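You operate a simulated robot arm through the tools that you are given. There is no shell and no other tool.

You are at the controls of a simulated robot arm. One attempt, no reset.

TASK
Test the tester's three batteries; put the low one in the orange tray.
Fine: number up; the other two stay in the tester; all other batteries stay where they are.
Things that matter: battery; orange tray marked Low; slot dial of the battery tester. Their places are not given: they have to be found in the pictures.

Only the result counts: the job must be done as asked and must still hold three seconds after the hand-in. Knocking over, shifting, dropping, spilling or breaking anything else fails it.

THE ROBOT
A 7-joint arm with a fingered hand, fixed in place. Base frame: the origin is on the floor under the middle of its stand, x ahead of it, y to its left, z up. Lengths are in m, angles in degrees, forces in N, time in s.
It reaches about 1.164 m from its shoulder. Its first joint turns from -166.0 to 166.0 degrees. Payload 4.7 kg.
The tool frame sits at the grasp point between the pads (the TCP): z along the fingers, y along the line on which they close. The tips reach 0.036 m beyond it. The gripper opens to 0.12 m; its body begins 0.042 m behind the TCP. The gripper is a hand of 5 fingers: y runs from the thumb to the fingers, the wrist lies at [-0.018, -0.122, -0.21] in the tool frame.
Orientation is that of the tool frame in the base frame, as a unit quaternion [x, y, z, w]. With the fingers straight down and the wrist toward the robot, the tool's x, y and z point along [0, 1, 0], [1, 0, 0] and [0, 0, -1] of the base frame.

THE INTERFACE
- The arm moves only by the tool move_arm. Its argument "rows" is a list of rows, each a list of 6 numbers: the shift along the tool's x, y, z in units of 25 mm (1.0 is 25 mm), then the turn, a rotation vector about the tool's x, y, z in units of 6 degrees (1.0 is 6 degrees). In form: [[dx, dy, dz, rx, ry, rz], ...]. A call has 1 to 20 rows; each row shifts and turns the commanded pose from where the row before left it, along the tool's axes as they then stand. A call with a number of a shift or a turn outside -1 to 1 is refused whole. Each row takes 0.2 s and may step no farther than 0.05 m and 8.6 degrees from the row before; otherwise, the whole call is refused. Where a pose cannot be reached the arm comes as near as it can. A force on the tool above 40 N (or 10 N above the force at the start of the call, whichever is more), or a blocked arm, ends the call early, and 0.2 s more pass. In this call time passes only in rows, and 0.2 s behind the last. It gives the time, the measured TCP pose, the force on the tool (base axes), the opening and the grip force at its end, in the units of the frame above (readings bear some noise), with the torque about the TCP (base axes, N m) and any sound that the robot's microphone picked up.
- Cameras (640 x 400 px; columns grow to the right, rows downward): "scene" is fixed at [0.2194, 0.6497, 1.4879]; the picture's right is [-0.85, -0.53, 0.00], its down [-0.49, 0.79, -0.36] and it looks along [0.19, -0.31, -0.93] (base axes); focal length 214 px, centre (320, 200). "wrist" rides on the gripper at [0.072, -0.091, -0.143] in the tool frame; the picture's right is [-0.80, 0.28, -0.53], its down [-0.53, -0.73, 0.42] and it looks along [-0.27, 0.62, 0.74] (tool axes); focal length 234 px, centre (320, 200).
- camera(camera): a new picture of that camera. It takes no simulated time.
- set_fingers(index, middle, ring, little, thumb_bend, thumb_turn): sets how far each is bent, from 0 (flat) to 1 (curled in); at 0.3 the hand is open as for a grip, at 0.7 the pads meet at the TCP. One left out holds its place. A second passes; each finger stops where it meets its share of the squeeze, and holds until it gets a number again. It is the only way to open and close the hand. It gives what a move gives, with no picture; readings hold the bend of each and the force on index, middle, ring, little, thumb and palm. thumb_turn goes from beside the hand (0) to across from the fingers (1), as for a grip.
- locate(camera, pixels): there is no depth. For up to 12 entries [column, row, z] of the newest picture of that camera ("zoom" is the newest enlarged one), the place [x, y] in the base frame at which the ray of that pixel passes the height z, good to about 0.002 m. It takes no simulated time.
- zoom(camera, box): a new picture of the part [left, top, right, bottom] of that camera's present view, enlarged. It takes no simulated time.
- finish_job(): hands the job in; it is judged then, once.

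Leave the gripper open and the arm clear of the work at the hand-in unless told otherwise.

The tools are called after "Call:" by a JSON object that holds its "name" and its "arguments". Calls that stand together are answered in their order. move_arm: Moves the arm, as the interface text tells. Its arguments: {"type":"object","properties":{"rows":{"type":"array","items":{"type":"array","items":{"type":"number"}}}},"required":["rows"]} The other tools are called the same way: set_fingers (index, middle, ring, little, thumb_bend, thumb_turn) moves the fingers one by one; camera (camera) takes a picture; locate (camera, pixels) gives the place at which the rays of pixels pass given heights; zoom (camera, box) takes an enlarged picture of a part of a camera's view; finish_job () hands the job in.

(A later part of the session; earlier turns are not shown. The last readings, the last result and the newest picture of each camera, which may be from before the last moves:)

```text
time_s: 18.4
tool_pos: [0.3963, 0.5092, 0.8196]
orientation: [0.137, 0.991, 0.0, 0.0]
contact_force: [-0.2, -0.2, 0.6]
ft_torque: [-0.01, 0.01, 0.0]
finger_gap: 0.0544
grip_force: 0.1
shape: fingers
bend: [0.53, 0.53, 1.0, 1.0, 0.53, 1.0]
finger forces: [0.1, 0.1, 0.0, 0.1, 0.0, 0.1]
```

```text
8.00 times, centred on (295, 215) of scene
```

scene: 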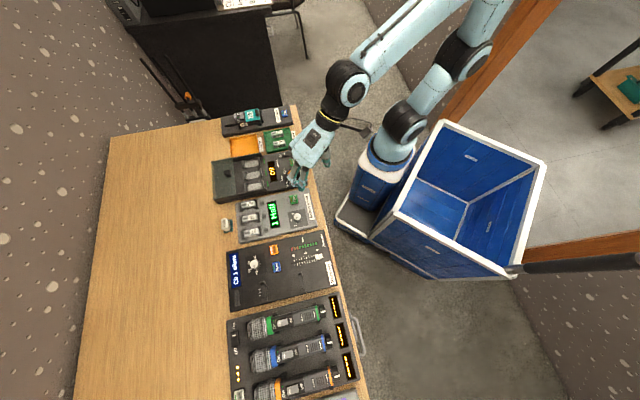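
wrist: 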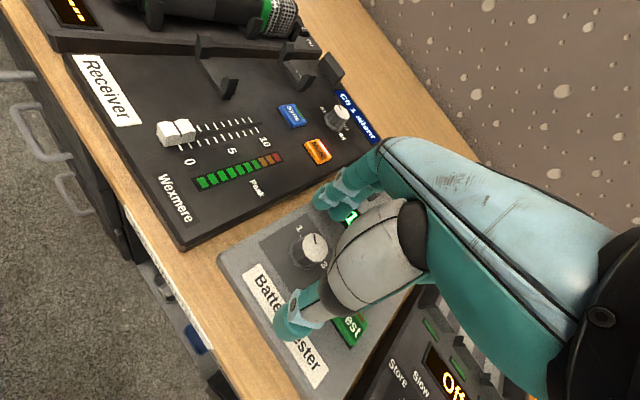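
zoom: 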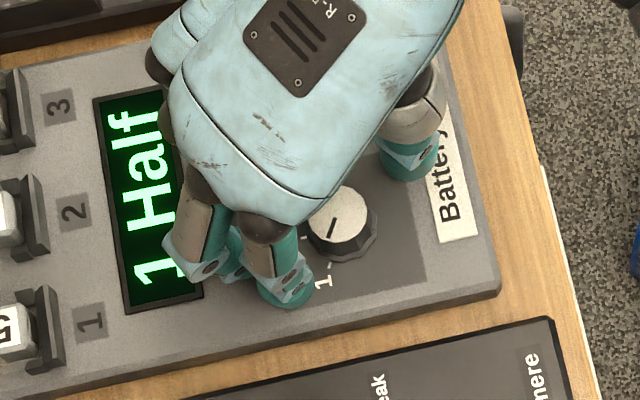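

Thumb and fingers bracket the knob with nothing touching. I'll descend 7 mm more, to TCP z of about 0.8125, and then close onto the knob.

Call:
{"name": "move_arm", "arguments": {"rows": [[0, 0.04, 0.14, 0, 0, 0], [0, 0.04, 0.14, 0, 0, 0]]}}

Call:
{"name": "set_fingers", "arguments": {"index": 0.66, "middle": 0.66, "thumb_bend": 0.66}}

Call:
{"name": "zoom", "arguments": {"camera": "wrist", "box": [250, 180, 390, 330]}}

Call:
{"name": "zoom", "arguments": {"camera": "scene", "box": [270, 190, 320, 240]}}

```text
time_s: 19.0
tool_pos: [0.3965, 0.5129, 0.8136]
orientation: [0.137, 0.991, 0.0, -0.001]
contact_force: [-0.2, -0.3, 4.7]
ft_torque: [0.15, -0.1, 0.01]
finger_gap: 0.0541
grip_force: 2.5
shape: fingers
bend: [0.53, 0.53, 1.0, 1.0, 0.53, 1.0]
finger forces: [0.0, 5.1, 0.0, 0.1, 0.0, 0.0]
```

```text
time_s: 20.0
tool_pos: [0.396, 0.5105, 0.8109]
orientation: [0.137, 0.991, 0.0, -0.001]
contact_force: [0.4, 0.7, 0.0]
ft_torque: [0.02, -0.02, -0.05]
finger_gap: 0.0254
grip_force: 3.7
shape: fingers
bend: [0.63, 0.65, 1.0, 1.0, 0.63, 1.0]
finger forces: [2.9, 0.6, 0.0, 0.0, 3.1, 0.0]
```

```text
2.67 times, centred on (320, 255) of wrist
```

zoom: 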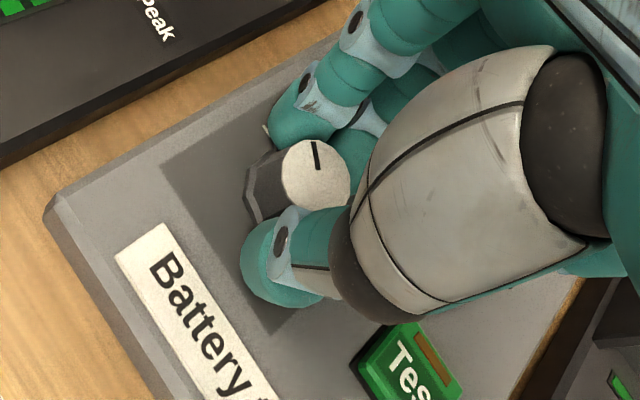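

```text
8.00 times, centred on (295, 215) of scene
```

zoom: 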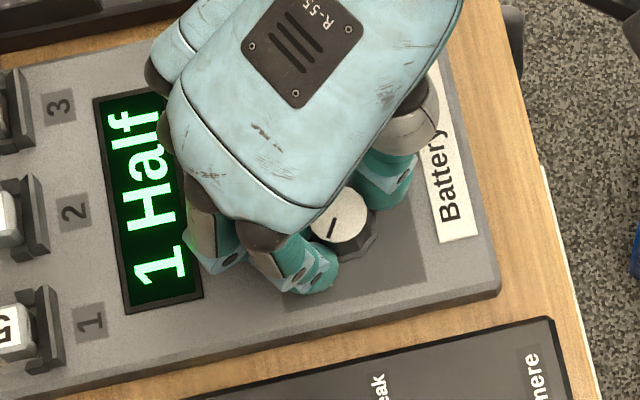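

Index and thumb now hold the knob at about 3 N each. The middle finger brushed the panel on the way down and is free now. I'll squeeze a bit more for a firm hold before turning.

Call:
{"name": "set_fingers", "arguments": {"index": 0.74, "middle": 0.68, "thumb_bend": 0.72}}

```text
time_s: 21.0
tool_pos: [0.396, 0.5112, 0.8122]
orientation: [0.138, 0.99, 0.0, -0.001]
contact_force: [1.0, 2.0, -3.0]
ft_torque: [0.02, -0.01, -0.03]
finger_gap: 0.0238
grip_force: 9.2
shape: fingers
bend: [0.63, 0.66, 1.0, 1.0, 0.65, 1.0]
finger forces: [8.4, 1.8, 0.2, 0.1, 9.2, 0.1]
```

The grip is about 9 N with the grasp point on the knob axis. Now I'll turn +60° about the tool z, clockwise from above.

Call:
{"name": "move_arm", "arguments": {"rows": [[0, 0, 0, 0, 0, 1], [0, 0, 0, 0, 0, 1], [0, 0, 0, 0, 0, 1], [0, 0, 0, 0, 0, 1], [0, 0, 0, 0, 0, 1], [0, 0, 0, 0, 0, 1], [0, 0, 0, 0, 0, 1], [0, 0, 0, 0, 0, 1], [0, 0, 0, 0, 0, 1], [0, 0, 0, 0, 0, 1]]}}

Call:
{"name": "zoom", "arguments": {"camera": "wrist", "box": [250, 180, 390, 330]}}

Call:
{"name": "zoom", "arguments": {"camera": "scene", "box": [270, 190, 320, 240]}}

```text
time_s: 23.2
tool_pos: [0.3963, 0.5099, 0.8121]
orientation: [0.615, 0.789, -0.001, 0.0]
contact_force: [-0.8, 2.2, -4.0]
ft_torque: [0.04, 0.01, 0.0]
finger_gap: 0.0237
grip_force: 9.9
shape: fingers
bend: [0.62, 0.67, 1.0, 1.0, 0.65, 1.0]
finger forces: [8.8, 1.6, 0.1, 0.0, 9.5, 0.1]
```

```text
2.67 times, centred on (320, 255) of wrist
```

zoom: 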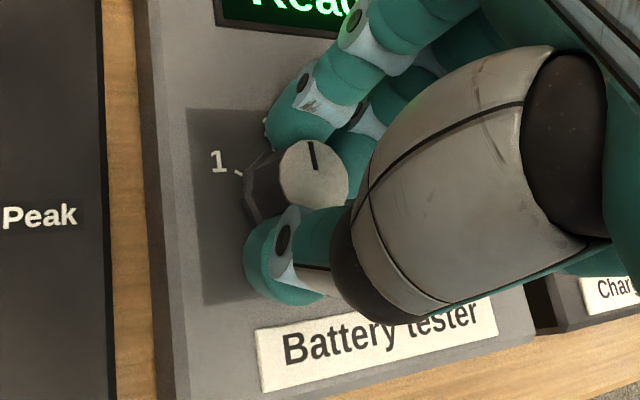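

```text
8.00 times, centred on (295, 215) of scene
```

zoom: 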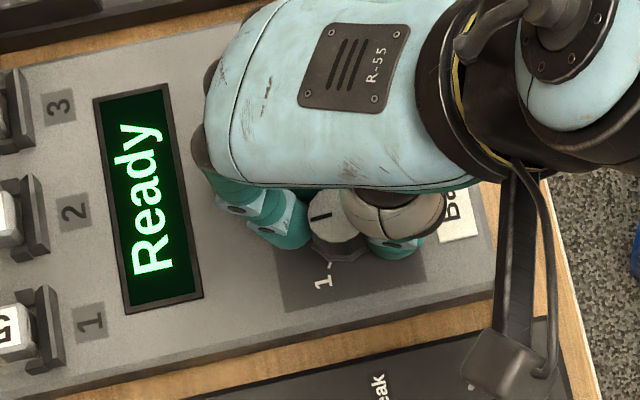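

The knob followed the hand, the pointer is at 2, and the display went back to "Ready". I'll release with index and thumb first, then lift.

Call:
{"name": "set_fingers", "arguments": {"index": 0.55, "middle": 0.62, "thumb_bend": 0.5}}

Call:
{"name": "move_arm", "arguments": {"rows": [[0, 0, -0.4, 0, 0, 0], [0, 0, -0.8, 0, 0, 0], [0, 0, -0.9, 0, 0, 0], [0, 0, -1, 0, 0, 0], [0, 0, -1, 0, 0, 0]]}}

Call:
{"name": "zoom", "arguments": {"camera": "scene", "box": [260, 190, 320, 240]}}

Call:
{"name": "camera", "arguments": {"camera": "wrist"}}

```text
time_s: 24.2
tool_pos: [0.3957, 0.5103, 0.8126]
orientation: [0.614, 0.789, -0.001, -0.001]
contact_force: [-0.3, 0.0, 1.5]
ft_torque: [0.04, -0.06, 0.01]
finger_gap: 0.0551
grip_force: 1.1
shape: fingers
bend: [0.55, 0.62, 1.0, 1.0, 0.5, 1.0]
finger forces: [1.4, 0.0, 0.0, 0.1, 0.1, 0.0]
```

```text
time_s: 25.4
tool_pos: [0.3988, 0.5107, 0.9145]
orientation: [0.614, 0.789, -0.001, 0.0]
contact_force: [0.0, 0.0, 0.4]
ft_torque: [-0.03, 0.0, 0.02]
finger_gap: 0.0547
grip_force: 0.3
shape: fingers
bend: [0.55, 0.62, 1.0, 1.0, 0.5, 1.0]
finger forces: [0.1, 0.1, 0.0, 0.1, 0.0, 0.1]
```

```text
8.00 times, centred on (290, 215) of scene
```

zoom: 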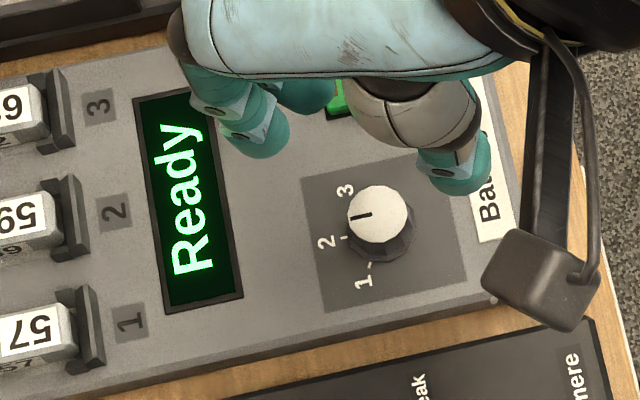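

```text
taken
```

wrist: 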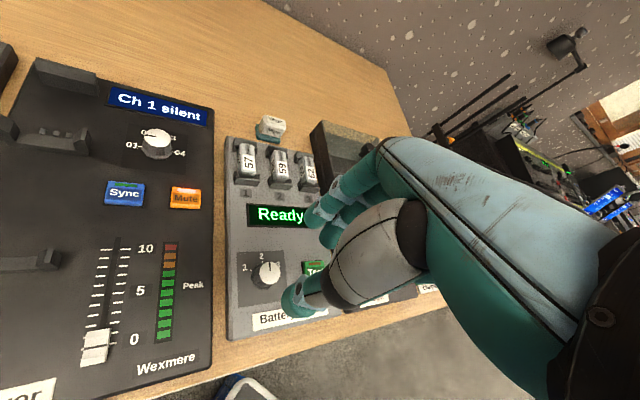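

The dial is clearly on 2. I'll reshape into the pointing hand, go back to the pressing orientation, and hover over Test as before at TCP (0.3995, 0.3965, 0.87).

Call:
{"name": "set_fingers", "arguments": {"index": 0.12, "middle": 1, "thumb_bend": 0.2}}

Call:
{"name": "move_arm", "arguments": {"rows": [[0, 0, 0, 0, 0, -1], [0, 0, 0, 0, 0, -1], [0, 0, 0, 0, 0, -1], [0, 0, 0, 0, 0, -1], [0, 0, 0, 0, 0, -1], [0, 0, 0, 1, 0, 0], [0, 0, 0, 1, 0, 0], [0, 0, 0, 1, 0, 0], [0, 0, 0, 1, 0, 0], [0, 0, 0, 1, 0, 0], [-0.66, -0.37, 0.626, 0, 0, 0], [-0.66, -0.37, 0.626, 0, 0, 0], [-0.66, -0.37, 0.626, 0, 0, 0], [-0.66, -0.37, 0.626, 0, 0, 0], [-0.66, -0.37, 0.626, 0, 0, 0]]}}

Call:
{"name": "zoom", "arguments": {"camera": "wrist", "box": [290, 120, 390, 200]}}

```text
time_s: 26.4
tool_pos: [0.3979, 0.5109, 0.9157]
orientation: [0.614, 0.789, 0.0, -0.001]
contact_force: [-0.3, 0.7, -0.4]
ft_torque: [0.0, -0.01, -0.05]
finger_gap: 0.1622
grip_force: 0.0
shape: fingers
bend: [0.12, 1.0, 1.0, 1.0, 0.2, 0.97]
finger forces: [0.1, 0.1, 0.1, 0.0, 0.0, 0.0]
```

```text
time_s: 29.6
tool_pos: [0.3953, 0.3958, 0.8702]
orientation: [0.376, 0.89, -0.238, -0.102]
contact_force: [0.4, -0.2, -0.6]
ft_torque: [-0.01, 0.02, -0.04]
finger_gap: 0.1626
grip_force: 0.1
shape: fingers
bend: [0.12, 1.0, 1.0, 1.0, 0.2, 0.97]
finger forces: [0.0, 0.1, 0.0, 0.0, 0.0, 0.1]
```

```text
5.00 times, centred on (340, 160) of wrist
```

zoom: 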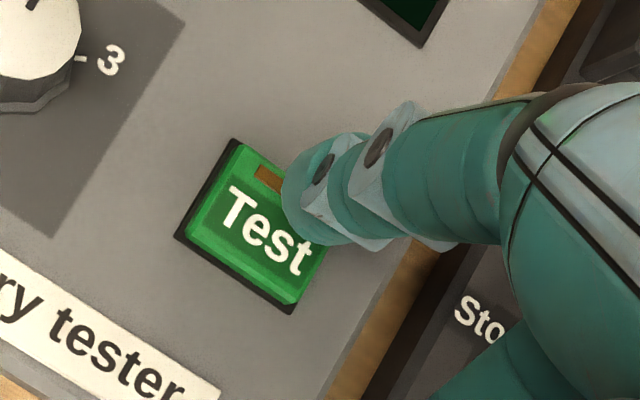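

The hover pose matches the earlier one over Test. I'll press down the same way.

Call:
{"name": "move_arm", "arguments": {"rows": [[0.01, 0.24, 0.45, 0, 0, 0], [0, 0.24, 0.45, 0, 0, 0], [0, 0.19, 0.33, 0, 0, 0]]}}

Call:
{"name": "zoom", "arguments": {"camera": "scene", "box": [250, 180, 320, 240]}}

```text
time_s: 30.4
tool_pos: [0.396, 0.3985, 0.837]
orientation: [0.375, 0.891, -0.236, -0.101]
contact_force: [-2.2, -3.3, 20.1]
ft_torque: [1.2, -0.87, -0.03]
finger_gap: 0.1615
grip_force: 10.0
shape: fingers
bend: [0.12, 1.0, 1.0, 1.0, 0.2, 0.97]
finger forces: [20.1, 0.0, 0.0, 0.0, 0.0, 0.1]
heard: click
```

```text
6.67 times, centred on (285, 210) of scene
```

zoom: 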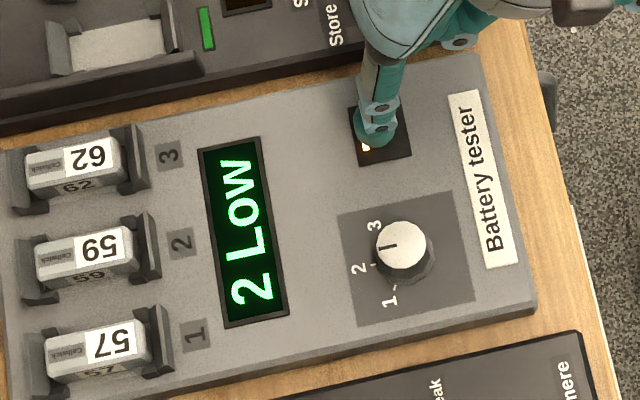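

A click, and the display reads "2 Low", so battery 59 is the low one. The task says to test all three, so slot 3 comes next. I'll lift, untilt, pre-turn -30°, then open for the knob grip.

Call:
{"name": "move_arm", "arguments": {"rows": [[0, -0.25, -0.43, 0, 0, 0], [0, -0.5, -0.87, 0, 0, 0], [0, -0.5, -0.87, 0, 0, 0], [0, -0.5, -0.87, 0, 0, 0], [0, 0, 0, -1, 0, 0], [0, 0, 0, -1, 0, 0], [0, 0, 0, -1, 0, 0], [0, 0, 0, -1, 0, 0], [0, 0, 0, -1, 0, 0], [0, 0, -0.4, 0, 0, -1], [0, 0, 0, 0, 0, -1], [0, 0, 0, 0, 0, -1], [0, 0, 0, 0, 0, -1], [0, 0, 0, 0, 0, -1]]}}

Call:
{"name": "set_fingers", "arguments": {"index": 0.45, "middle": 0.5, "thumb_bend": 0.45, "thumb_turn": 1}}

Call:
{"name": "zoom", "arguments": {"camera": "scene", "box": [230, 150, 350, 250]}}

```text
time_s: 33.4
tool_pos: [0.3964, 0.3969, 0.9335]
orientation: [0.137, 0.991, 0.001, -0.001]
contact_force: [0.8, -0.7, 0.4]
ft_torque: [-0.01, 0.0, 0.0]
finger_gap: 0.1623
grip_force: 0.0
shape: fingers
bend: [0.12, 1.0, 1.0, 1.0, 0.2, 0.97]
finger forces: [0.1, 0.1, 0.0, 0.0, 0.1, 0.0]
```

```text
time_s: 34.4
tool_pos: [0.3955, 0.3963, 0.933]
orientation: [0.137, 0.991, 0.0, 0.0]
contact_force: [-0.6, 0.3, 0.0]
ft_torque: [0.02, 0.01, 0.0]
finger_gap: 0.0785
grip_force: 0.0
shape: fingers
bend: [0.45, 0.5, 1.0, 1.0, 0.45, 0.99]
finger forces: [0.0, 0.0, 0.1, 0.1, 0.0, 0.1]
```

```text
4.00 times, centred on (290, 200) of scene
```

zoom: 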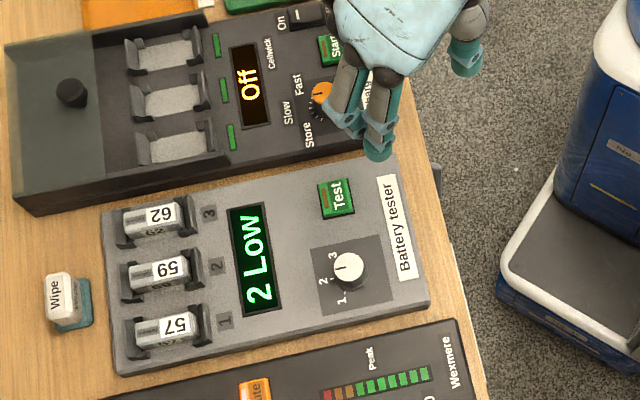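

The tester still shows "2 Low" with the dial on 2. Now I'll move the grasp point back above the knob.

Call:
{"name": "move_arm", "arguments": {"rows": [[0.204, 0.737, 0.22, 0, 0, 0], [0.204, 0.737, 0.22, 0, 0, 0], [0.204, 0.737, 0.22, 0, 0, 0], [0.204, 0.737, 0.22, 0, 0, 0], [0.204, 0.737, 0.22, 0, 0, 0], [0.204, 0.737, 0.22, 0, 0, 0], [0, 0, 0, 0, 0, 0]]}}

Call:
{"name": "zoom", "arguments": {"camera": "wrist", "box": [230, 180, 370, 350]}}

```text
time_s: 36.0
tool_pos: [0.3972, 0.5085, 0.9006]
orientation: [0.138, 0.99, 0.0, -0.001]
contact_force: [-0.1, 0.7, 0.9]
ft_torque: [0.01, -0.03, 0.02]
finger_gap: 0.0785
grip_force: 0.1
shape: fingers
bend: [0.45, 0.5, 1.0, 1.0, 0.45, 0.99]
finger forces: [0.0, 0.1, 0.1, 0.1, 0.1, 0.0]
```

```text
2.35 times, centred on (300, 265) of wrist
```

zoom: 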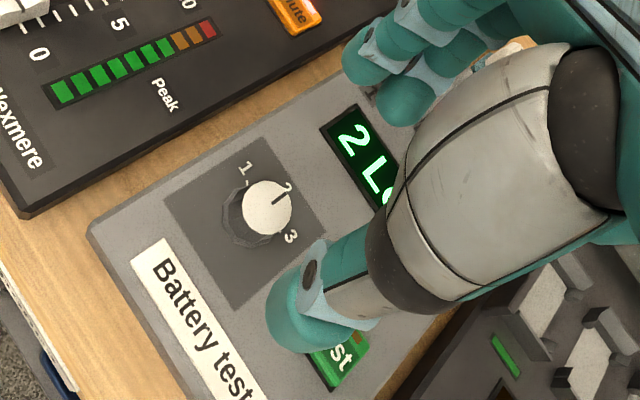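

The knob cap at (277.4, 268) is right under the grasp point. I'll descend to about 0.816 and close on the knob as before.

Call:
{"name": "move_arm", "arguments": {"rows": [[0, 0.02, 0.8, 0, 0, 0], [0, 0.02, 0.8, 0, 0, 0], [0, 0.02, 0.8, 0, 0, 0], [0, 0, 0.8, 0, 0, 0], [0, 0, 0.16, 0, 0, 0]]}}

Call:
{"name": "set_fingers", "arguments": {"index": 0.66, "middle": 0.66, "thumb_bend": 0.66}}

Call:
{"name": "zoom", "arguments": {"camera": "wrist", "box": [250, 180, 390, 330]}}

```text
time_s: 37.2
tool_pos: [0.3972, 0.5111, 0.8156]
orientation: [0.138, 0.99, -0.001, -0.001]
contact_force: [-0.4, -0.5, 0.0]
ft_torque: [0.01, 0.01, -0.02]
finger_gap: 0.0784
grip_force: 0.0
shape: fingers
bend: [0.45, 0.5, 1.0, 1.0, 0.45, 0.99]
finger forces: [0.1, 0.0, 0.0, 0.0, 0.0, 0.1]
```

```text
time_s: 38.2
tool_pos: [0.3977, 0.5116, 0.8157]
orientation: [0.137, 0.991, 0.0, 0.0]
contact_force: [0.8, 0.5, -0.6]
ft_torque: [0.0, -0.03, 0.01]
finger_gap: 0.0248
grip_force: 3.0
shape: fingers
bend: [0.63, 0.66, 1.0, 1.0, 0.63, 1.0]
finger forces: [2.6, 0.3, 0.1, 0.1, 3.0, 0.0]
```

```text
2.67 times, centred on (320, 255) of wrist
```

zoom: 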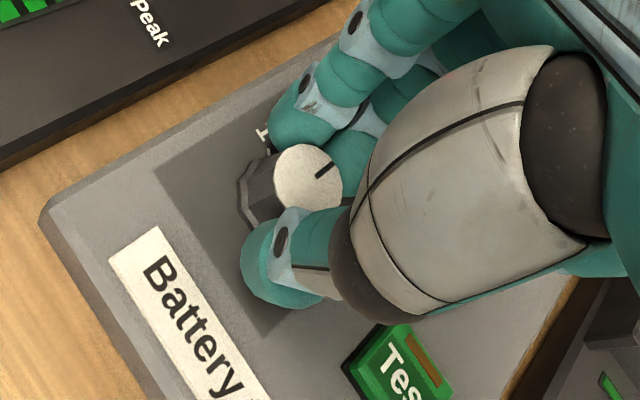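

The fingers have the knob again, with the pointer on 2. I'll firm up the squeeze and turn +60°.

Call:
{"name": "set_fingers", "arguments": {"index": 0.74, "middle": 0.68, "thumb_bend": 0.72}}

Call:
{"name": "move_arm", "arguments": {"rows": [[0, 0, 0, 0, 0, 1], [0, 0, 0, 0, 0, 1], [0, 0, 0, 0, 0, 1], [0, 0, 0, 0, 0, 1], [0, 0, 0, 0, 0, 1], [0, 0, 0, 0, 0, 1], [0, 0, 0, 0, 0, 1], [0, 0, 0, 0, 0, 1], [0, 0, 0, 0, 0, 1], [0, 0, 0, 0, 0, 1]]}}

Call:
{"name": "zoom", "arguments": {"camera": "scene", "box": [260, 190, 320, 240]}}

Call:
{"name": "zoom", "arguments": {"camera": "wrist", "box": [250, 180, 390, 330]}}

```text
time_s: 39.2
tool_pos: [0.3985, 0.511, 0.8151]
orientation: [0.137, 0.991, -0.001, -0.001]
contact_force: [0.1, 1.7, -3.2]
ft_torque: [0.04, -0.03, 0.0]
finger_gap: 0.0232
grip_force: 9.4
shape: fingers
bend: [0.63, 0.67, 1.0, 1.0, 0.65, 1.0]
finger forces: [8.3, 1.5, 0.0, 0.0, 9.1, 0.1]
```

```text
time_s: 41.4
tool_pos: [0.3981, 0.5112, 0.8158]
orientation: [0.615, 0.789, -0.001, -0.001]
contact_force: [-3.6, -2.9, -5.1]
ft_torque: [-0.1, 0.12, 0.01]
finger_gap: 0.0231
grip_force: 9.6
shape: fingers
bend: [0.64, 0.67, 1.0, 1.0, 0.64, 1.0]
finger forces: [6.0, 1.5, 0.1, 0.0, 11.5, 0.0]
```

```text
8.00 times, centred on (290, 215) of scene
```

zoom: 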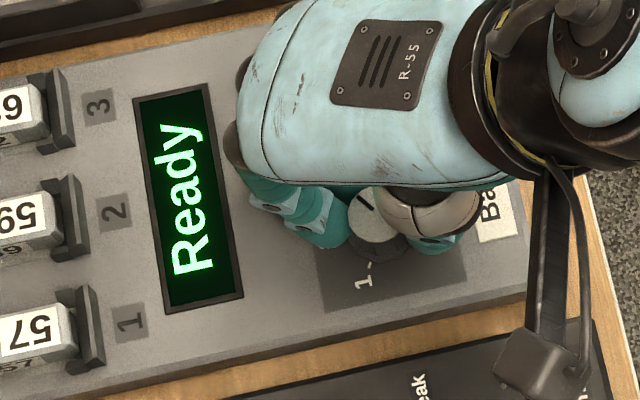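

```text
2.67 times, centred on (320, 255) of wrist
```

zoom: 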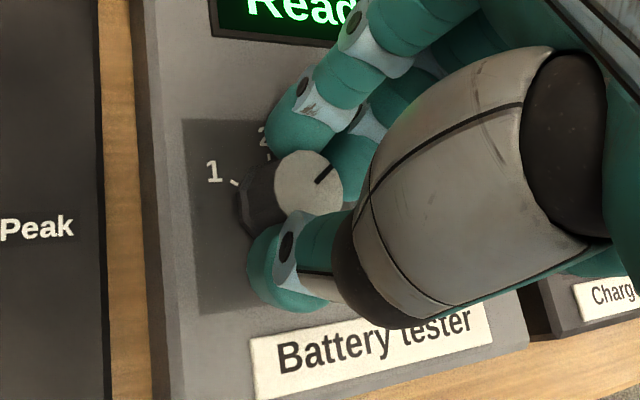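

The knob turned to 3 and the display says "Ready". I'll release, lift, and reshape into the pointing hand.

Call:
{"name": "set_fingers", "arguments": {"index": 0.55, "middle": 0.62, "thumb_bend": 0.5}}

Call:
{"name": "move_arm", "arguments": {"rows": [[0, 0, -0.4, 0, 0, 0], [0, 0, -0.8, 0, 0, 0], [0, 0, -0.9, 0, 0, 0], [0, 0, -0.9, 0, 0, 0], [0, 0, -0.9, 0, 0, 0]]}}

Call:
{"name": "zoom", "arguments": {"camera": "scene", "box": [260, 190, 320, 240]}}

Call:
{"name": "set_fingers", "arguments": {"index": 0.12, "middle": 1, "thumb_bend": 0.2}}

```text
time_s: 42.4
tool_pos: [0.3983, 0.5115, 0.8152]
orientation: [0.615, 0.789, 0.0, -0.001]
contact_force: [0.0, -0.8, -0.5]
ft_torque: [-0.02, 0.0, 0.01]
finger_gap: 0.0547
grip_force: 0.1
shape: fingers
bend: [0.55, 0.62, 1.0, 1.0, 0.5, 1.0]
finger forces: [0.0, 0.0, 0.0, 0.0, 0.0, 0.0]
```

```text
time_s: 43.6
tool_pos: [0.3984, 0.5124, 0.913]
orientation: [0.615, 0.789, -0.002, 0.001]
contact_force: [-0.4, 0.2, -0.7]
ft_torque: [-0.04, -0.01, -0.03]
finger_gap: 0.055
grip_force: 0.0
shape: fingers
bend: [0.55, 0.62, 1.0, 1.0, 0.5, 1.0]
finger forces: [0.0, 0.0, 0.1, 0.0, 0.0, 0.1]
```

```text
8.00 times, centred on (290, 215) of scene
```

zoom: 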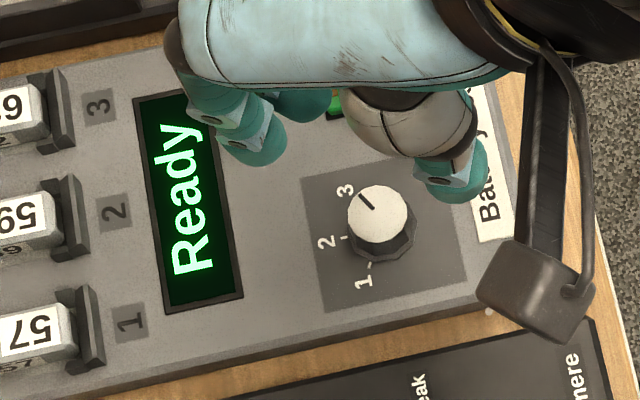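

```text
time_s: 44.6
tool_pos: [0.3978, 0.5117, 0.9131]
orientation: [0.615, 0.789, 0.0, 0.0]
contact_force: [-1.0, 0.3, 0.0]
ft_torque: [-0.01, 0.01, 0.01]
finger_gap: 0.1623
grip_force: 0.1
shape: fingers
bend: [0.12, 1.0, 1.0, 1.0, 0.2, 0.97]
finger forces: [0.0, 0.1, 0.0, 0.0, 0.0, 0.1]
```

The dial points at 3. I'll go to the hover pose over Test.

Call:
{"name": "move_arm", "arguments": {"rows": [[0, 0, 0, 0, 0, -1], [0, 0, 0, 0, 0, -1], [0, 0, 0, 0, 0, -1], [0, 0, 0, 0, 0, -1], [0, 0, 0, 0, 0, -1], [0, 0, 0, 1, 0, 0], [0, 0, 0, 1, 0, 0], [0, 0, 0, 1, 0, 0], [0, 0, 0, 1, 0, 0], [0, 0, 0, 1, 0, 0], [-0.666, -0.38, 0.618, 0, 0, 0], [-0.666, -0.38, 0.618, 0, 0, 0], [-0.666, -0.38, 0.618, 0, 0, 0], [-0.666, -0.38, 0.618, 0, 0, 0], [-0.666, -0.38, 0.618, 0, 0, 0]]}}

Call:
{"name": "zoom", "arguments": {"camera": "wrist", "box": [290, 120, 390, 200]}}

```text
time_s: 47.8
tool_pos: [0.3972, 0.397, 0.8691]
orientation: [0.375, 0.89, -0.239, -0.101]
contact_force: [0.5, 0.4, 0.0]
ft_torque: [0.03, 0.0, -0.01]
finger_gap: 0.1625
grip_force: 0.0
shape: fingers
bend: [0.12, 1.0, 1.0, 1.0, 0.2, 0.97]
finger forces: [0.0, 0.1, 0.0, 0.0, 0.0, 0.1]
```

```text
5.00 times, centred on (340, 160) of wrist
```

zoom: 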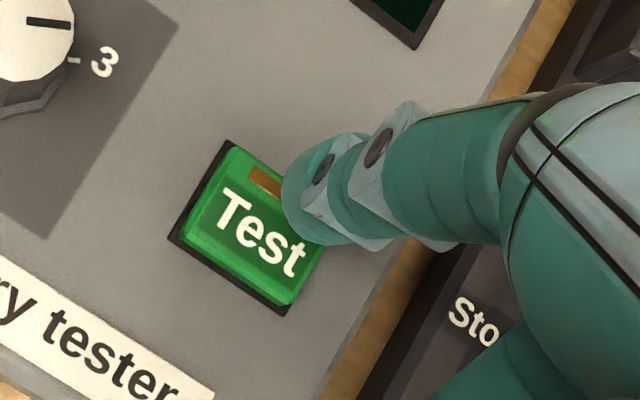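

The hover pose is the same as before and the pointer is on 3. I'll press Test.

Call:
{"name": "move_arm", "arguments": {"rows": [[0.01, 0.24, 0.45, 0, 0, 0], [0, 0.24, 0.45, 0, 0, 0], [0, 0.19, 0.33, 0, 0, 0]]}}

Call:
{"name": "zoom", "arguments": {"camera": "scene", "box": [250, 180, 320, 240]}}

```text
time_s: 48.6
tool_pos: [0.3964, 0.3963, 0.8371]
orientation: [0.375, 0.89, -0.236, -0.102]
contact_force: [-1.5, -2.7, 16.5]
ft_torque: [0.96, -0.73, -0.01]
finger_gap: 0.1621
grip_force: 7.9
shape: fingers
bend: [0.12, 1.0, 1.0, 1.0, 0.2, 0.97]
finger forces: [16.7, 0.0, 0.0, 0.0, 0.0, 0.0]
heard: click
```

```text
6.67 times, centred on (285, 210) of scene
```

zoom: 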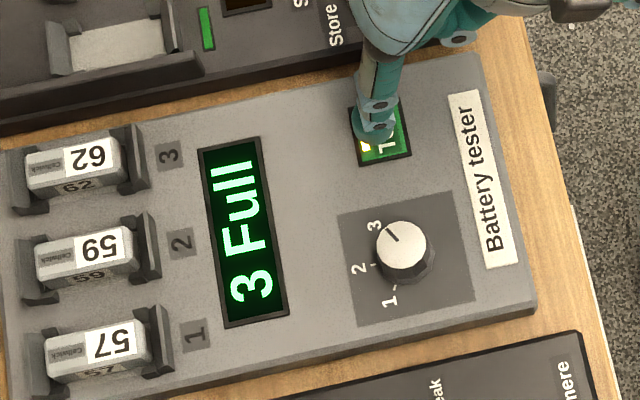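

The results are 1 Half, 2 Low, 3 Full, so battery 59 in slot 2 goes to the tray. I'll lift off, untilt, and come over the batteries for a close look before planning the grip.

Call:
{"name": "move_arm", "arguments": {"rows": [[0, -0.25, -0.43, 0, 0, 0], [0, -0.5, -0.87, 0, 0, 0], [0, -0.5, -0.87, 0, 0, 0], [0, -0.5, -0.87, 0, 0, 0], [0, -0.5, -0.87, 0, 0, 0], [0, 0.5, 0, 0, 0, 0], [0, 0.5, 0, 0, 0, 0]]}}

Call:
{"name": "camera", "arguments": {"camera": "wrist"}}

Call:
{"name": "zoom", "arguments": {"camera": "scene", "box": [235, 190, 275, 245]}}

Call:
{"name": "zoom", "arguments": {"camera": "scene", "box": [225, 120, 305, 170]}}

```text
time_s: 50.2
tool_pos: [0.4128, 0.4119, 0.9351]
orientation: [0.376, 0.889, -0.239, -0.102]
contact_force: [-0.2, -0.1, 1.4]
ft_torque: [0.01, 0.04, -0.01]
finger_gap: 0.1627
grip_force: 0.0
shape: fingers
bend: [0.12, 1.0, 1.0, 1.0, 0.2, 0.97]
finger forces: [0.1, 0.0, 0.0, 0.0, 0.0, 0.1]
```

```text
taken
```

wrist: 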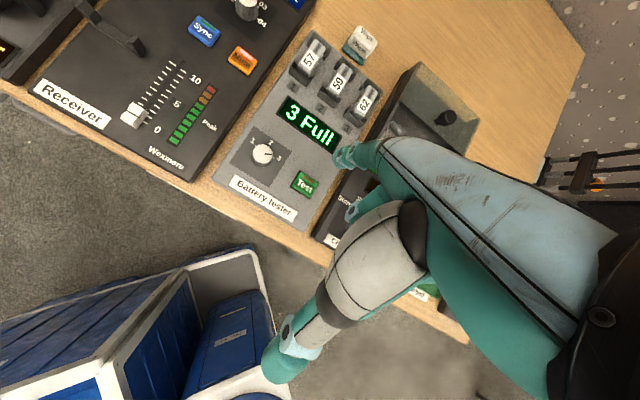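

```text
7.27 times, centred on (255, 218) of scene
```

zoom: 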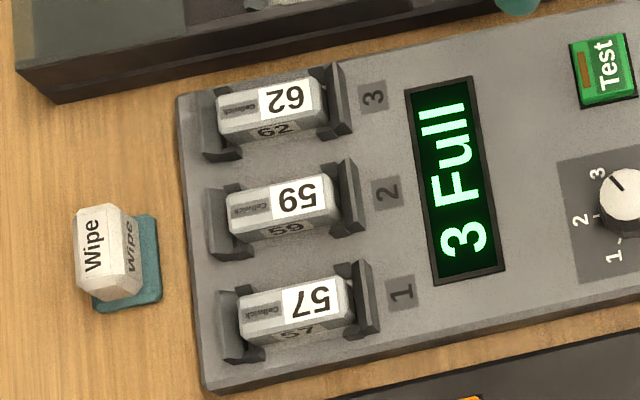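

```text
8.00 times, centred on (265, 145) of scene
```

zoom: 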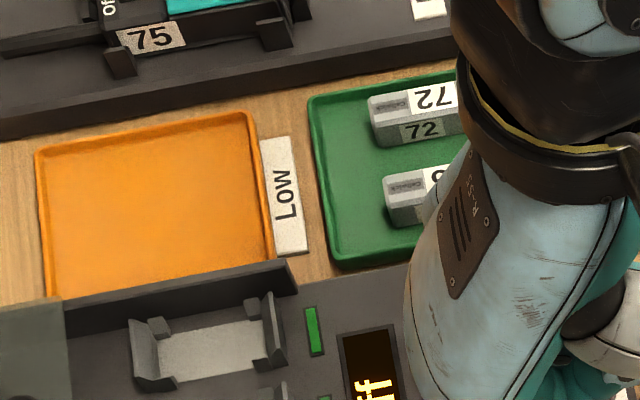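

Battery 59's top carries the number, and its neighbours sit about 45 mm away on each side. I'll locate the batteries, the tray corners and the tray label in the scene view.

Call:
{"name": "locate", "arguments": {"camera": "scene", "pixels": [[249.9, 218.7, 0.8], [248.1, 205.6, 0.8], [251.8, 232.9, 0.8], [242.4, 220.1, 0.8], [257.1, 217.3, 0.8], [243.2, 221.9, 0.8], [242, 219, 0.8]]}}

Call:
{"name": "locate", "arguments": {"camera": "zoom", "pixels": [[37, 152, 0.77], [247, 113, 0.77], [272, 258, 0.77], [47, 295, 0.77], [150, 200, 0.76], [150, 200, 0.77], [60, 340, 0.85], [290, 275, 0.8], [385, 120, 0.78], [400, 190, 0.78], [415, 100, 0.78], [372, 105, 0.78]]}}

Call:
{"name": "zoom", "arguments": {"camera": "wrist", "box": [270, 20, 400, 140]}}

```text
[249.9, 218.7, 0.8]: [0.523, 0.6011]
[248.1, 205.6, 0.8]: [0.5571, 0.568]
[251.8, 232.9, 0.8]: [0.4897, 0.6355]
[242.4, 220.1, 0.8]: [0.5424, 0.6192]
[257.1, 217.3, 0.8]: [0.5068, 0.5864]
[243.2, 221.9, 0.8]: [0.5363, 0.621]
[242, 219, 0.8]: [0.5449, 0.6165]
```

```text
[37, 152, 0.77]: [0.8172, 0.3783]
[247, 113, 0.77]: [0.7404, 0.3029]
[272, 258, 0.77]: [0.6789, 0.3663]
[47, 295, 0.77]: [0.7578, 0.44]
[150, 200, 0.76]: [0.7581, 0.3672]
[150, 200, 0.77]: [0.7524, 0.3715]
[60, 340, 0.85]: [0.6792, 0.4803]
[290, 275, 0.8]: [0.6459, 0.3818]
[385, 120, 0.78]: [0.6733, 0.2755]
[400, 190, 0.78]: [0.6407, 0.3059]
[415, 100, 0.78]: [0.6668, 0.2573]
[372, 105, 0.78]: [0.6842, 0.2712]
```

```text
3.33 times, centred on (335, 80) of wrist
```

zoom: 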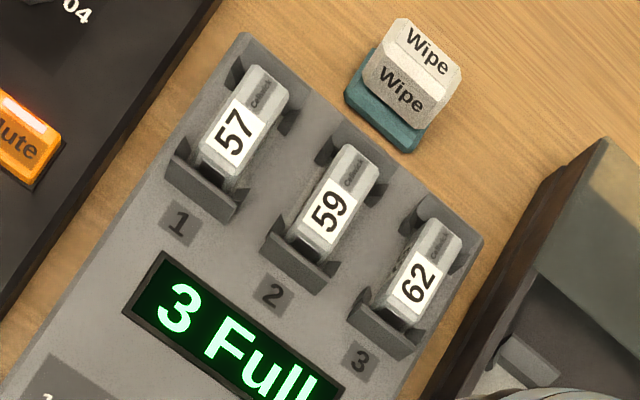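

The slot pitch is about 48 mm. Battery 59's top centre is at about (0.523, 0.601), and the tray spans roughly (0.68–0.82, 0.30–0.44) with its centre at (0.749, 0.372). I'll zoom hard on the slots to see the bracket shapes.

Call:
{"name": "zoom", "arguments": {"camera": "wrist", "box": [310, 50, 370, 110]}}

Call:
{"name": "zoom", "arguments": {"camera": "scene", "box": [237, 205, 265, 235]}}

Call:
{"name": "zoom", "arguments": {"camera": "scene", "box": [205, 110, 315, 210]}}

```text
6.67 times, centred on (340, 80) of wrist
```

zoom: 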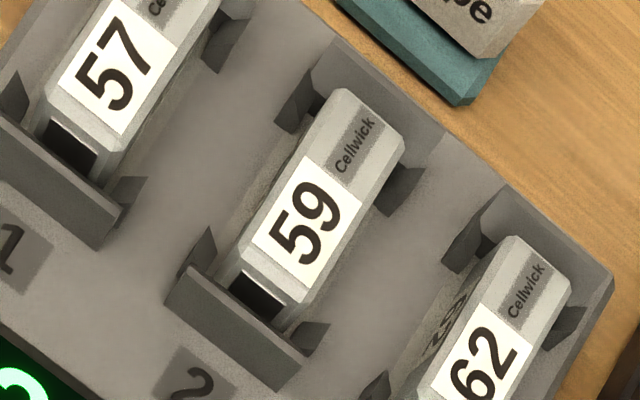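

```text
13.33 times, centred on (251, 220) of scene
```

zoom: 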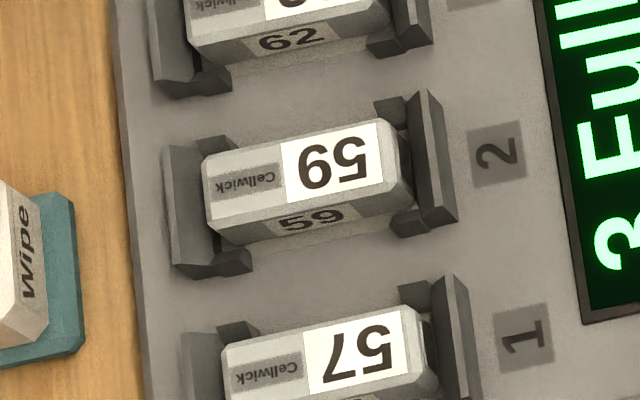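

```text
4.00 times, centred on (260, 160) of scene
```

zoom: 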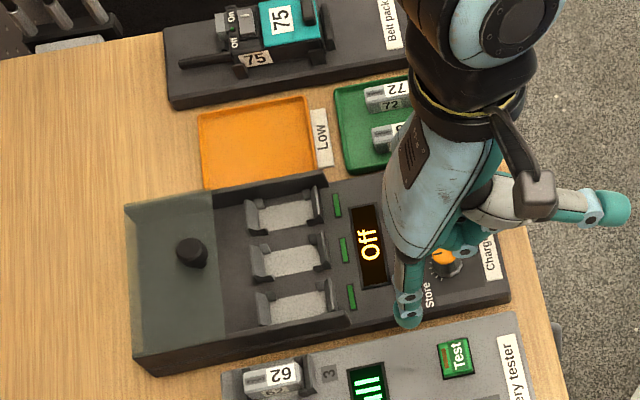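

Each bracket has an end plate with small cheek posts, and the middle of the battery's sides is open, so a side pinch with thumb and index fits. First I'll untilt and turn the hand +90°, so the finger line runs along the slot row, staying high.

Call:
{"name": "move_arm", "arguments": {"rows": [[0, 0, -0.2, -1, 0, 0], [0, 0, -0.2, -1, 0, 0], [0, 0, -0.2, -1, 0, 0], [0, 0, -0.2, -1, 0, 0], [0, 0, -0.2, -1, 0, 0], [0, 0, 0, 0, 0, 1], [0, 0, 0, 0, 0, 1], [0, 0, 0, 0, 0, 1], [0, 0, 0, 0, 0, 1], [0, 0, 0, 0, 0, 1], [0, 0, 0, 0, 0, 1], [0, 0, 0, 0, 0, 1], [0, 0, 0, 0, 0, 1], [0, 0, 0, 0, 0, 1], [0, 0, 0, 0, 0, 1], [0, 0, 0, 0, 0, 1], [0, 0, 0, 0, 0, 1], [0, 0, 0, 0, 0, 1], [0, 0, 0, 0, 0, 1], [0, 0, 0, 0, 0, 1]]}}

Call:
{"name": "set_fingers", "arguments": {"index": 0.6, "middle": 1, "ring": 1, "little": 1, "thumb_bend": 0.6, "thumb_turn": 0.92}}

Call:
{"name": "camera", "arguments": {"camera": "wrist"}}

Call:
{"name": "camera", "arguments": {"camera": "scene"}}

```text
time_s: 54.4
tool_pos: [0.4199, 0.4169, 0.9607]
orientation: [0.927, 0.376, 0.0, 0.0]
contact_force: [0.7, -0.2, 0.9]
ft_torque: [0.01, 0.0, 0.0]
finger_gap: 0.1627
grip_force: 0.0
shape: fingers
bend: [0.12, 1.0, 1.0, 1.0, 0.2, 0.97]
finger forces: [0.0, 0.0, 0.0, 0.0, 0.0, 0.0]
```

```text
time_s: 55.4
tool_pos: [0.4192, 0.4163, 0.9581]
orientation: [0.927, 0.376, -0.001, 0.0]
contact_force: [-0.1, 0.5, -0.1]
ft_torque: [0.0, 0.02, -0.01]
finger_gap: 0.0347
grip_force: 0.1
shape: fingers
bend: [0.6, 1.0, 1.0, 1.0, 0.6, 0.93]
finger forces: [0.0, 0.1, 0.0, 0.0, 0.0, 0.1]
```

```text
taken
```

wrist: 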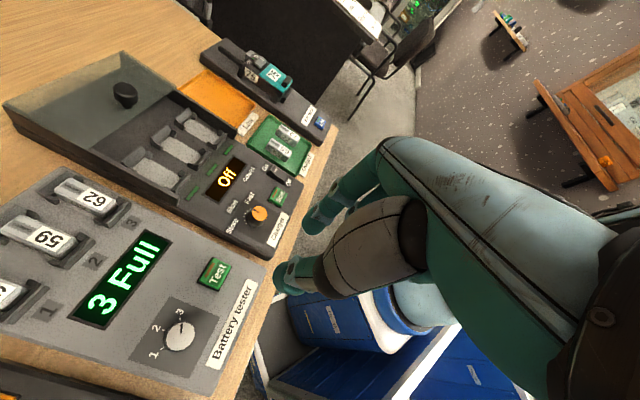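

```text
taken
```

scene: 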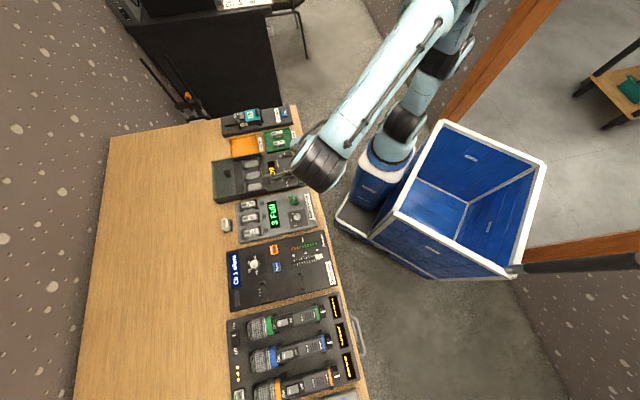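

The arm reached this orientation with tool y at (0.70, -0.72). I'll zoom in on thumb and index against the floor to measure their shapes.

Call:
{"name": "zoom", "arguments": {"camera": "wrist", "box": [255, 150, 415, 310]}}

Call:
{"name": "zoom", "arguments": {"camera": "wrist", "box": [130, 50, 280, 150]}}

Call:
{"name": "zoom", "arguments": {"camera": "wrist", "box": [0, 160, 130, 330]}}

```text
2.50 times, centred on (335, 230) of wrist
```

zoom: 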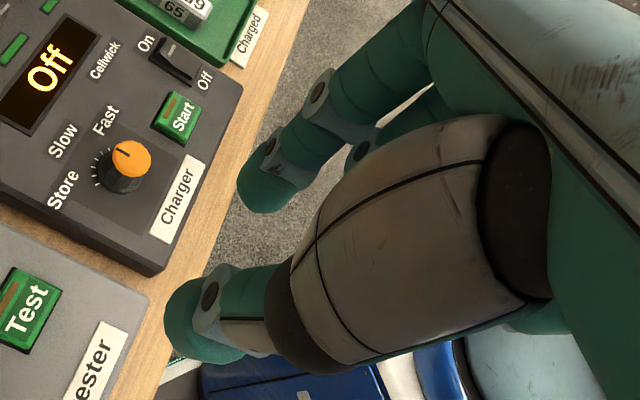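

```text
4.00 times, centred on (205, 100) of wrist
```

zoom: 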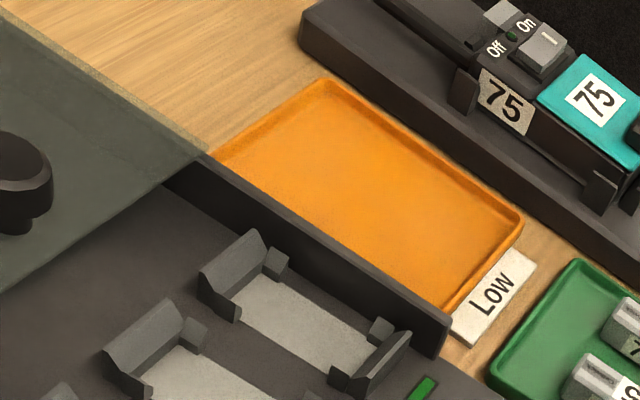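

```text
2.35 times, centred on (65, 245) of wrist
```

zoom: 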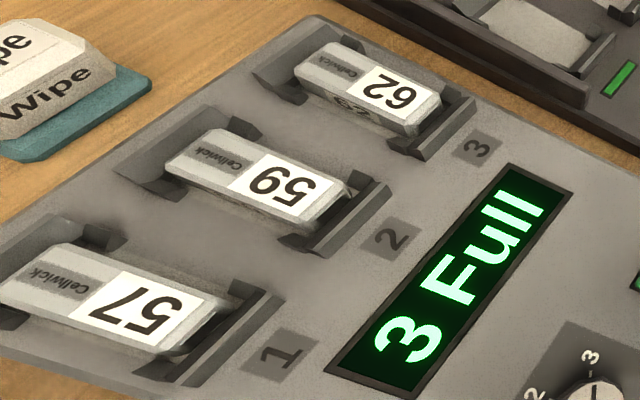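

The thumb is fat, roughly 22–25 mm, and the free gap between battery bodies is about 28 mm. I need exact heights, so I'll zoom closer on slot 2 in this side-on view and locate the label in both cameras.

Call:
{"name": "zoom", "arguments": {"camera": "wrist", "box": [0, 195, 90, 285]}}

Call:
{"name": "locate", "arguments": {"camera": "wrist", "pixels": [[47.1, 237.8, 0.78], [47.1, 237.8, 0.79], [47.1, 237.8, 0.8], [47.1, 237.8, 0.81]]}}

Call:
{"name": "locate", "arguments": {"camera": "scene", "pixels": [[251.98, 217.2, 0.78], [251.98, 217.2, 0.79], [251.98, 217.2, 0.8], [251.98, 217.2, 0.81]]}}

Call:
{"name": "zoom", "arguments": {"camera": "scene", "box": [240, 208, 262, 230]}}

```text
4.44 times, centred on (45, 240) of wrist
```

zoom: 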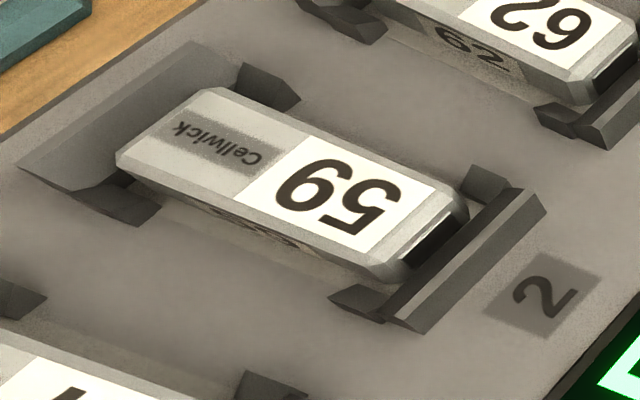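

```text
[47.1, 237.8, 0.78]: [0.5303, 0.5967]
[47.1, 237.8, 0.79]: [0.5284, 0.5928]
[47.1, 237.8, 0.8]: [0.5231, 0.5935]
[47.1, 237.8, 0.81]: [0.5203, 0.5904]
```

```text
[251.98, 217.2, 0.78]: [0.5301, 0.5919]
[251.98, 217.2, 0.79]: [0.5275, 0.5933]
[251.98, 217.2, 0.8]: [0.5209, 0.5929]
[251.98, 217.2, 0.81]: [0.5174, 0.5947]
```

```text
16.00 times, centred on (251, 219) of scene
```

zoom: 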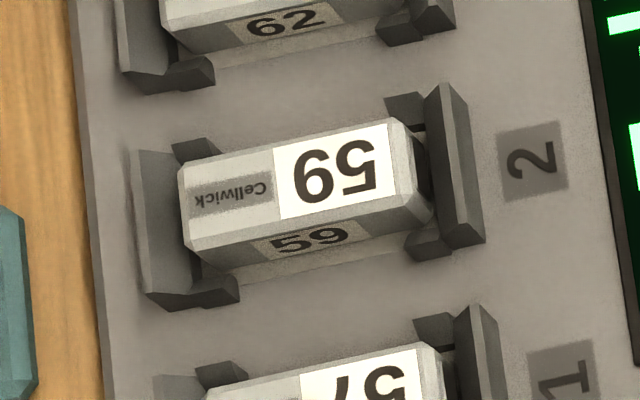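

These pictures are clear: the battery is about 52 × 17 mm, with its top at about 0.795 and a side gap of about 31 mm. With careful centring, thumb and index fit beside 59. I'll locate its top centre from both views.

Call:
{"name": "locate", "arguments": {"camera": "zoom", "pixels": [[301, 183, 0.79], [301, 183, 0.795], [301, 183, 0.8], [182, 165, 0.793], [395, 118, 0.793], [436, 205, 0.788], [190, 248, 0.788], [332, 172, 0.795]]}}

Call:
{"name": "locate", "arguments": {"camera": "wrist", "pixels": [[38.6, 237.07, 0.785], [38.6, 237.07, 0.79], [38.6, 237.07, 0.795], [38.6, 237.07, 0.8]]}}

```text
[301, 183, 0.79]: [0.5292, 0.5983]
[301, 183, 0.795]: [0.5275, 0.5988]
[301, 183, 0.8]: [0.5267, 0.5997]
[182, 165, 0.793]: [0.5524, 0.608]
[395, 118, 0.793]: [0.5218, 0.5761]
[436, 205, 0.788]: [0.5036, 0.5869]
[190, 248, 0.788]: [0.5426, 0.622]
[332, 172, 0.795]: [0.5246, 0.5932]
```

```text
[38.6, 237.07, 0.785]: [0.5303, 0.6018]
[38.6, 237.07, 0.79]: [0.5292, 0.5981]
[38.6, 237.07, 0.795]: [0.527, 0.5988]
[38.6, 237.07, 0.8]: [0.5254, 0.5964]
```

Both views agree on battery 59's top centre at (0.5275, 0.5988, 0.795). I'll align the thumb with the index using turn 0.955, and move the pinch above the battery at TCP (0.523, 0.595, 0.93).

Call:
{"name": "set_fingers", "arguments": {"index": 0.63, "thumb_bend": 0.63, "thumb_turn": 0.955}}

Call:
{"name": "move_arm", "arguments": {"rows": [[0.884, -0.248, 0.124, 0, 0, 0], [0.884, -0.248, 0.124, 0, 0, 0], [0.884, -0.248, 0.124, 0, 0, 0], [0.884, -0.248, 0.124, 0, 0, 0], [0.884, -0.248, 0.124, 0, 0, 0], [0.884, -0.248, 0.124, 0, 0, 0], [0.884, -0.248, 0.124, 0, 0, 0], [0.884, -0.248, 0.124, 0, 0, 0], [0.884, -0.248, 0.124, 0, 0, 0], [0, 0, 0, 0, 0, 0]]}}

Call:
{"name": "camera", "arguments": {"camera": "wrist"}}

Call:
{"name": "camera", "arguments": {"camera": "scene"}}

```text
time_s: 56.4
tool_pos: [0.4196, 0.4174, 0.9587]
orientation: [0.927, 0.375, -0.002, -0.001]
contact_force: [0.2, 1.3, 0.3]
ft_torque: [0.02, -0.02, 0.0]
finger_gap: 0.0248
grip_force: 0.1
shape: fingers
bend: [0.63, 1.0, 1.0, 1.0, 0.63, 0.97]
finger forces: [0.0, 0.0, 0.0, 0.0, 0.1, 0.0]
```

```text
time_s: 58.6
tool_pos: [0.524, 0.5973, 0.9321]
orientation: [0.926, 0.377, 0.0, 0.001]
contact_force: [0.0, -0.4, -1.2]
ft_torque: [0.01, -0.02, 0.01]
finger_gap: 0.025
grip_force: 0.1
shape: fingers
bend: [0.63, 1.0, 1.0, 1.0, 0.63, 0.97]
finger forces: [0.0, 0.0, 0.1, 0.0, 0.0, 0.0]
```

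```text
taken
```

wrist: 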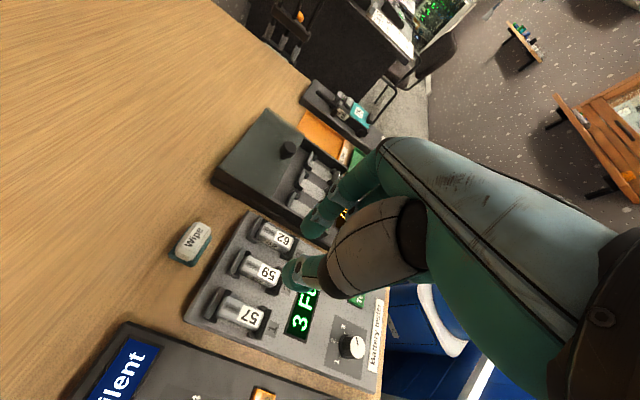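

```text
taken
```

scene: 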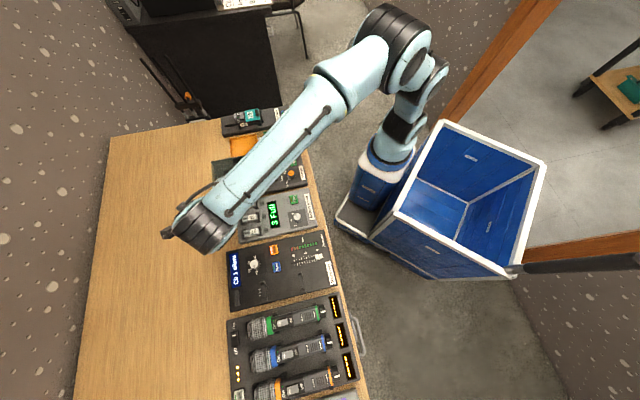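

From the wrist camera I see 59 at about (258,268), just left of the thumb tip at (300,270). I'll zoom in and re-locate the battery and neighbours from this pose to fix the residual offset.

Call:
{"name": "zoom", "arguments": {"camera": "wrist", "box": [200, 190, 350, 340]}}

Call:
{"name": "zoom", "arguments": {"camera": "wrist", "box": [225, 235, 295, 300]}}

```text
2.67 times, centred on (275, 265) of wrist
```

zoom: 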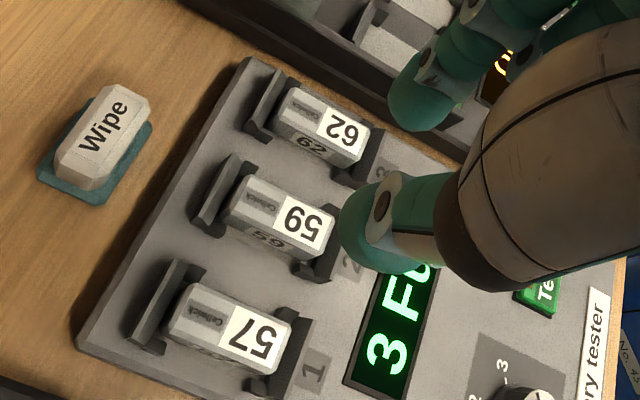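

```text
6.15 times, centred on (260, 268) of wrist
```

zoom: 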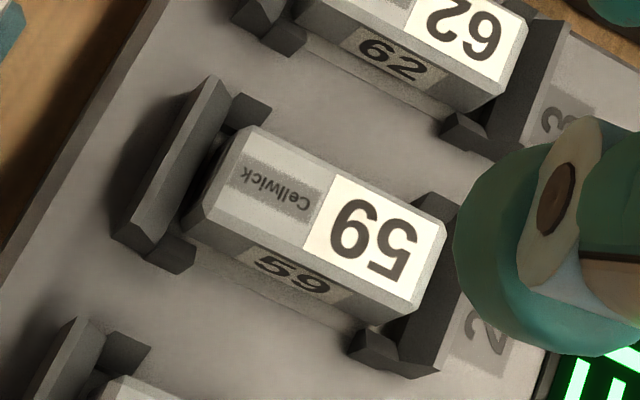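

The battery's centre at (261.2, 270.3) matches my predicted pinch point (261.7, 271.7) to within 2 mm. I'll make a 1 mm correction and go down to TCP z of about 0.86, with the tips still 3 cm above the battery tops, then check again.

Call:
{"name": "move_arm", "arguments": {"rows": [[0.04, 0.04, 0.9, 0, 0, 0], [0, 0, 0.9, 0, 0, 0], [0, 0, 0.9, 0, 0, 0], [0, 0, 0.1, 0, 0, 0]]}}

Call:
{"name": "camera", "arguments": {"camera": "wrist"}}

Call:
{"name": "zoom", "arguments": {"camera": "wrist", "box": [230, 180, 370, 320]}}

Call:
{"name": "zoom", "arguments": {"camera": "scene", "box": [220, 180, 280, 250]}}

```text
time_s: 59.6
tool_pos: [0.5258, 0.5957, 0.8603]
orientation: [0.926, 0.376, -0.001, 0.0]
contact_force: [0.5, -0.2, -0.5]
ft_torque: [-0.01, -0.01, 0.0]
finger_gap: 0.0249
grip_force: 0.0
shape: fingers
bend: [0.63, 1.0, 1.0, 1.0, 0.63, 0.97]
finger forces: [0.1, 0.1, 0.1, 0.1, 0.0, 0.0]
```

```text
taken
```

wrist: 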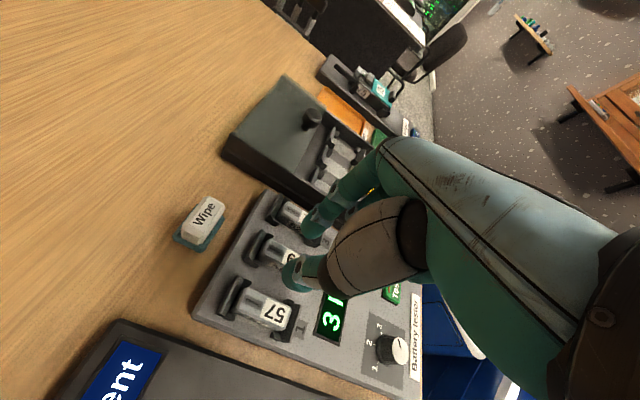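

```text
2.86 times, centred on (300, 250) of wrist
```

zoom: 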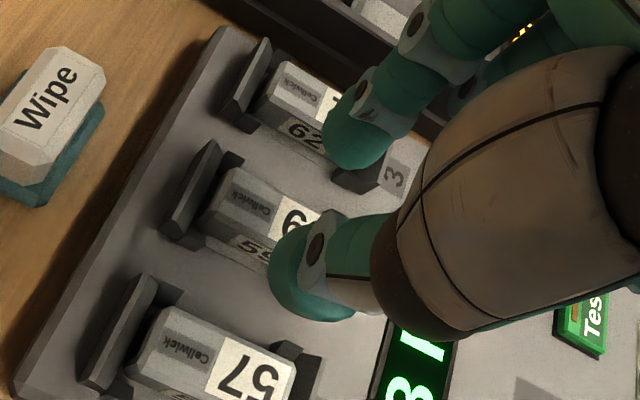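

```text
5.71 times, centred on (250, 215) of scene
```

zoom: 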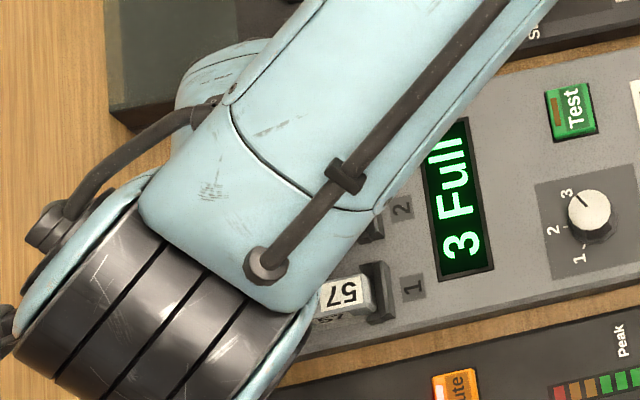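

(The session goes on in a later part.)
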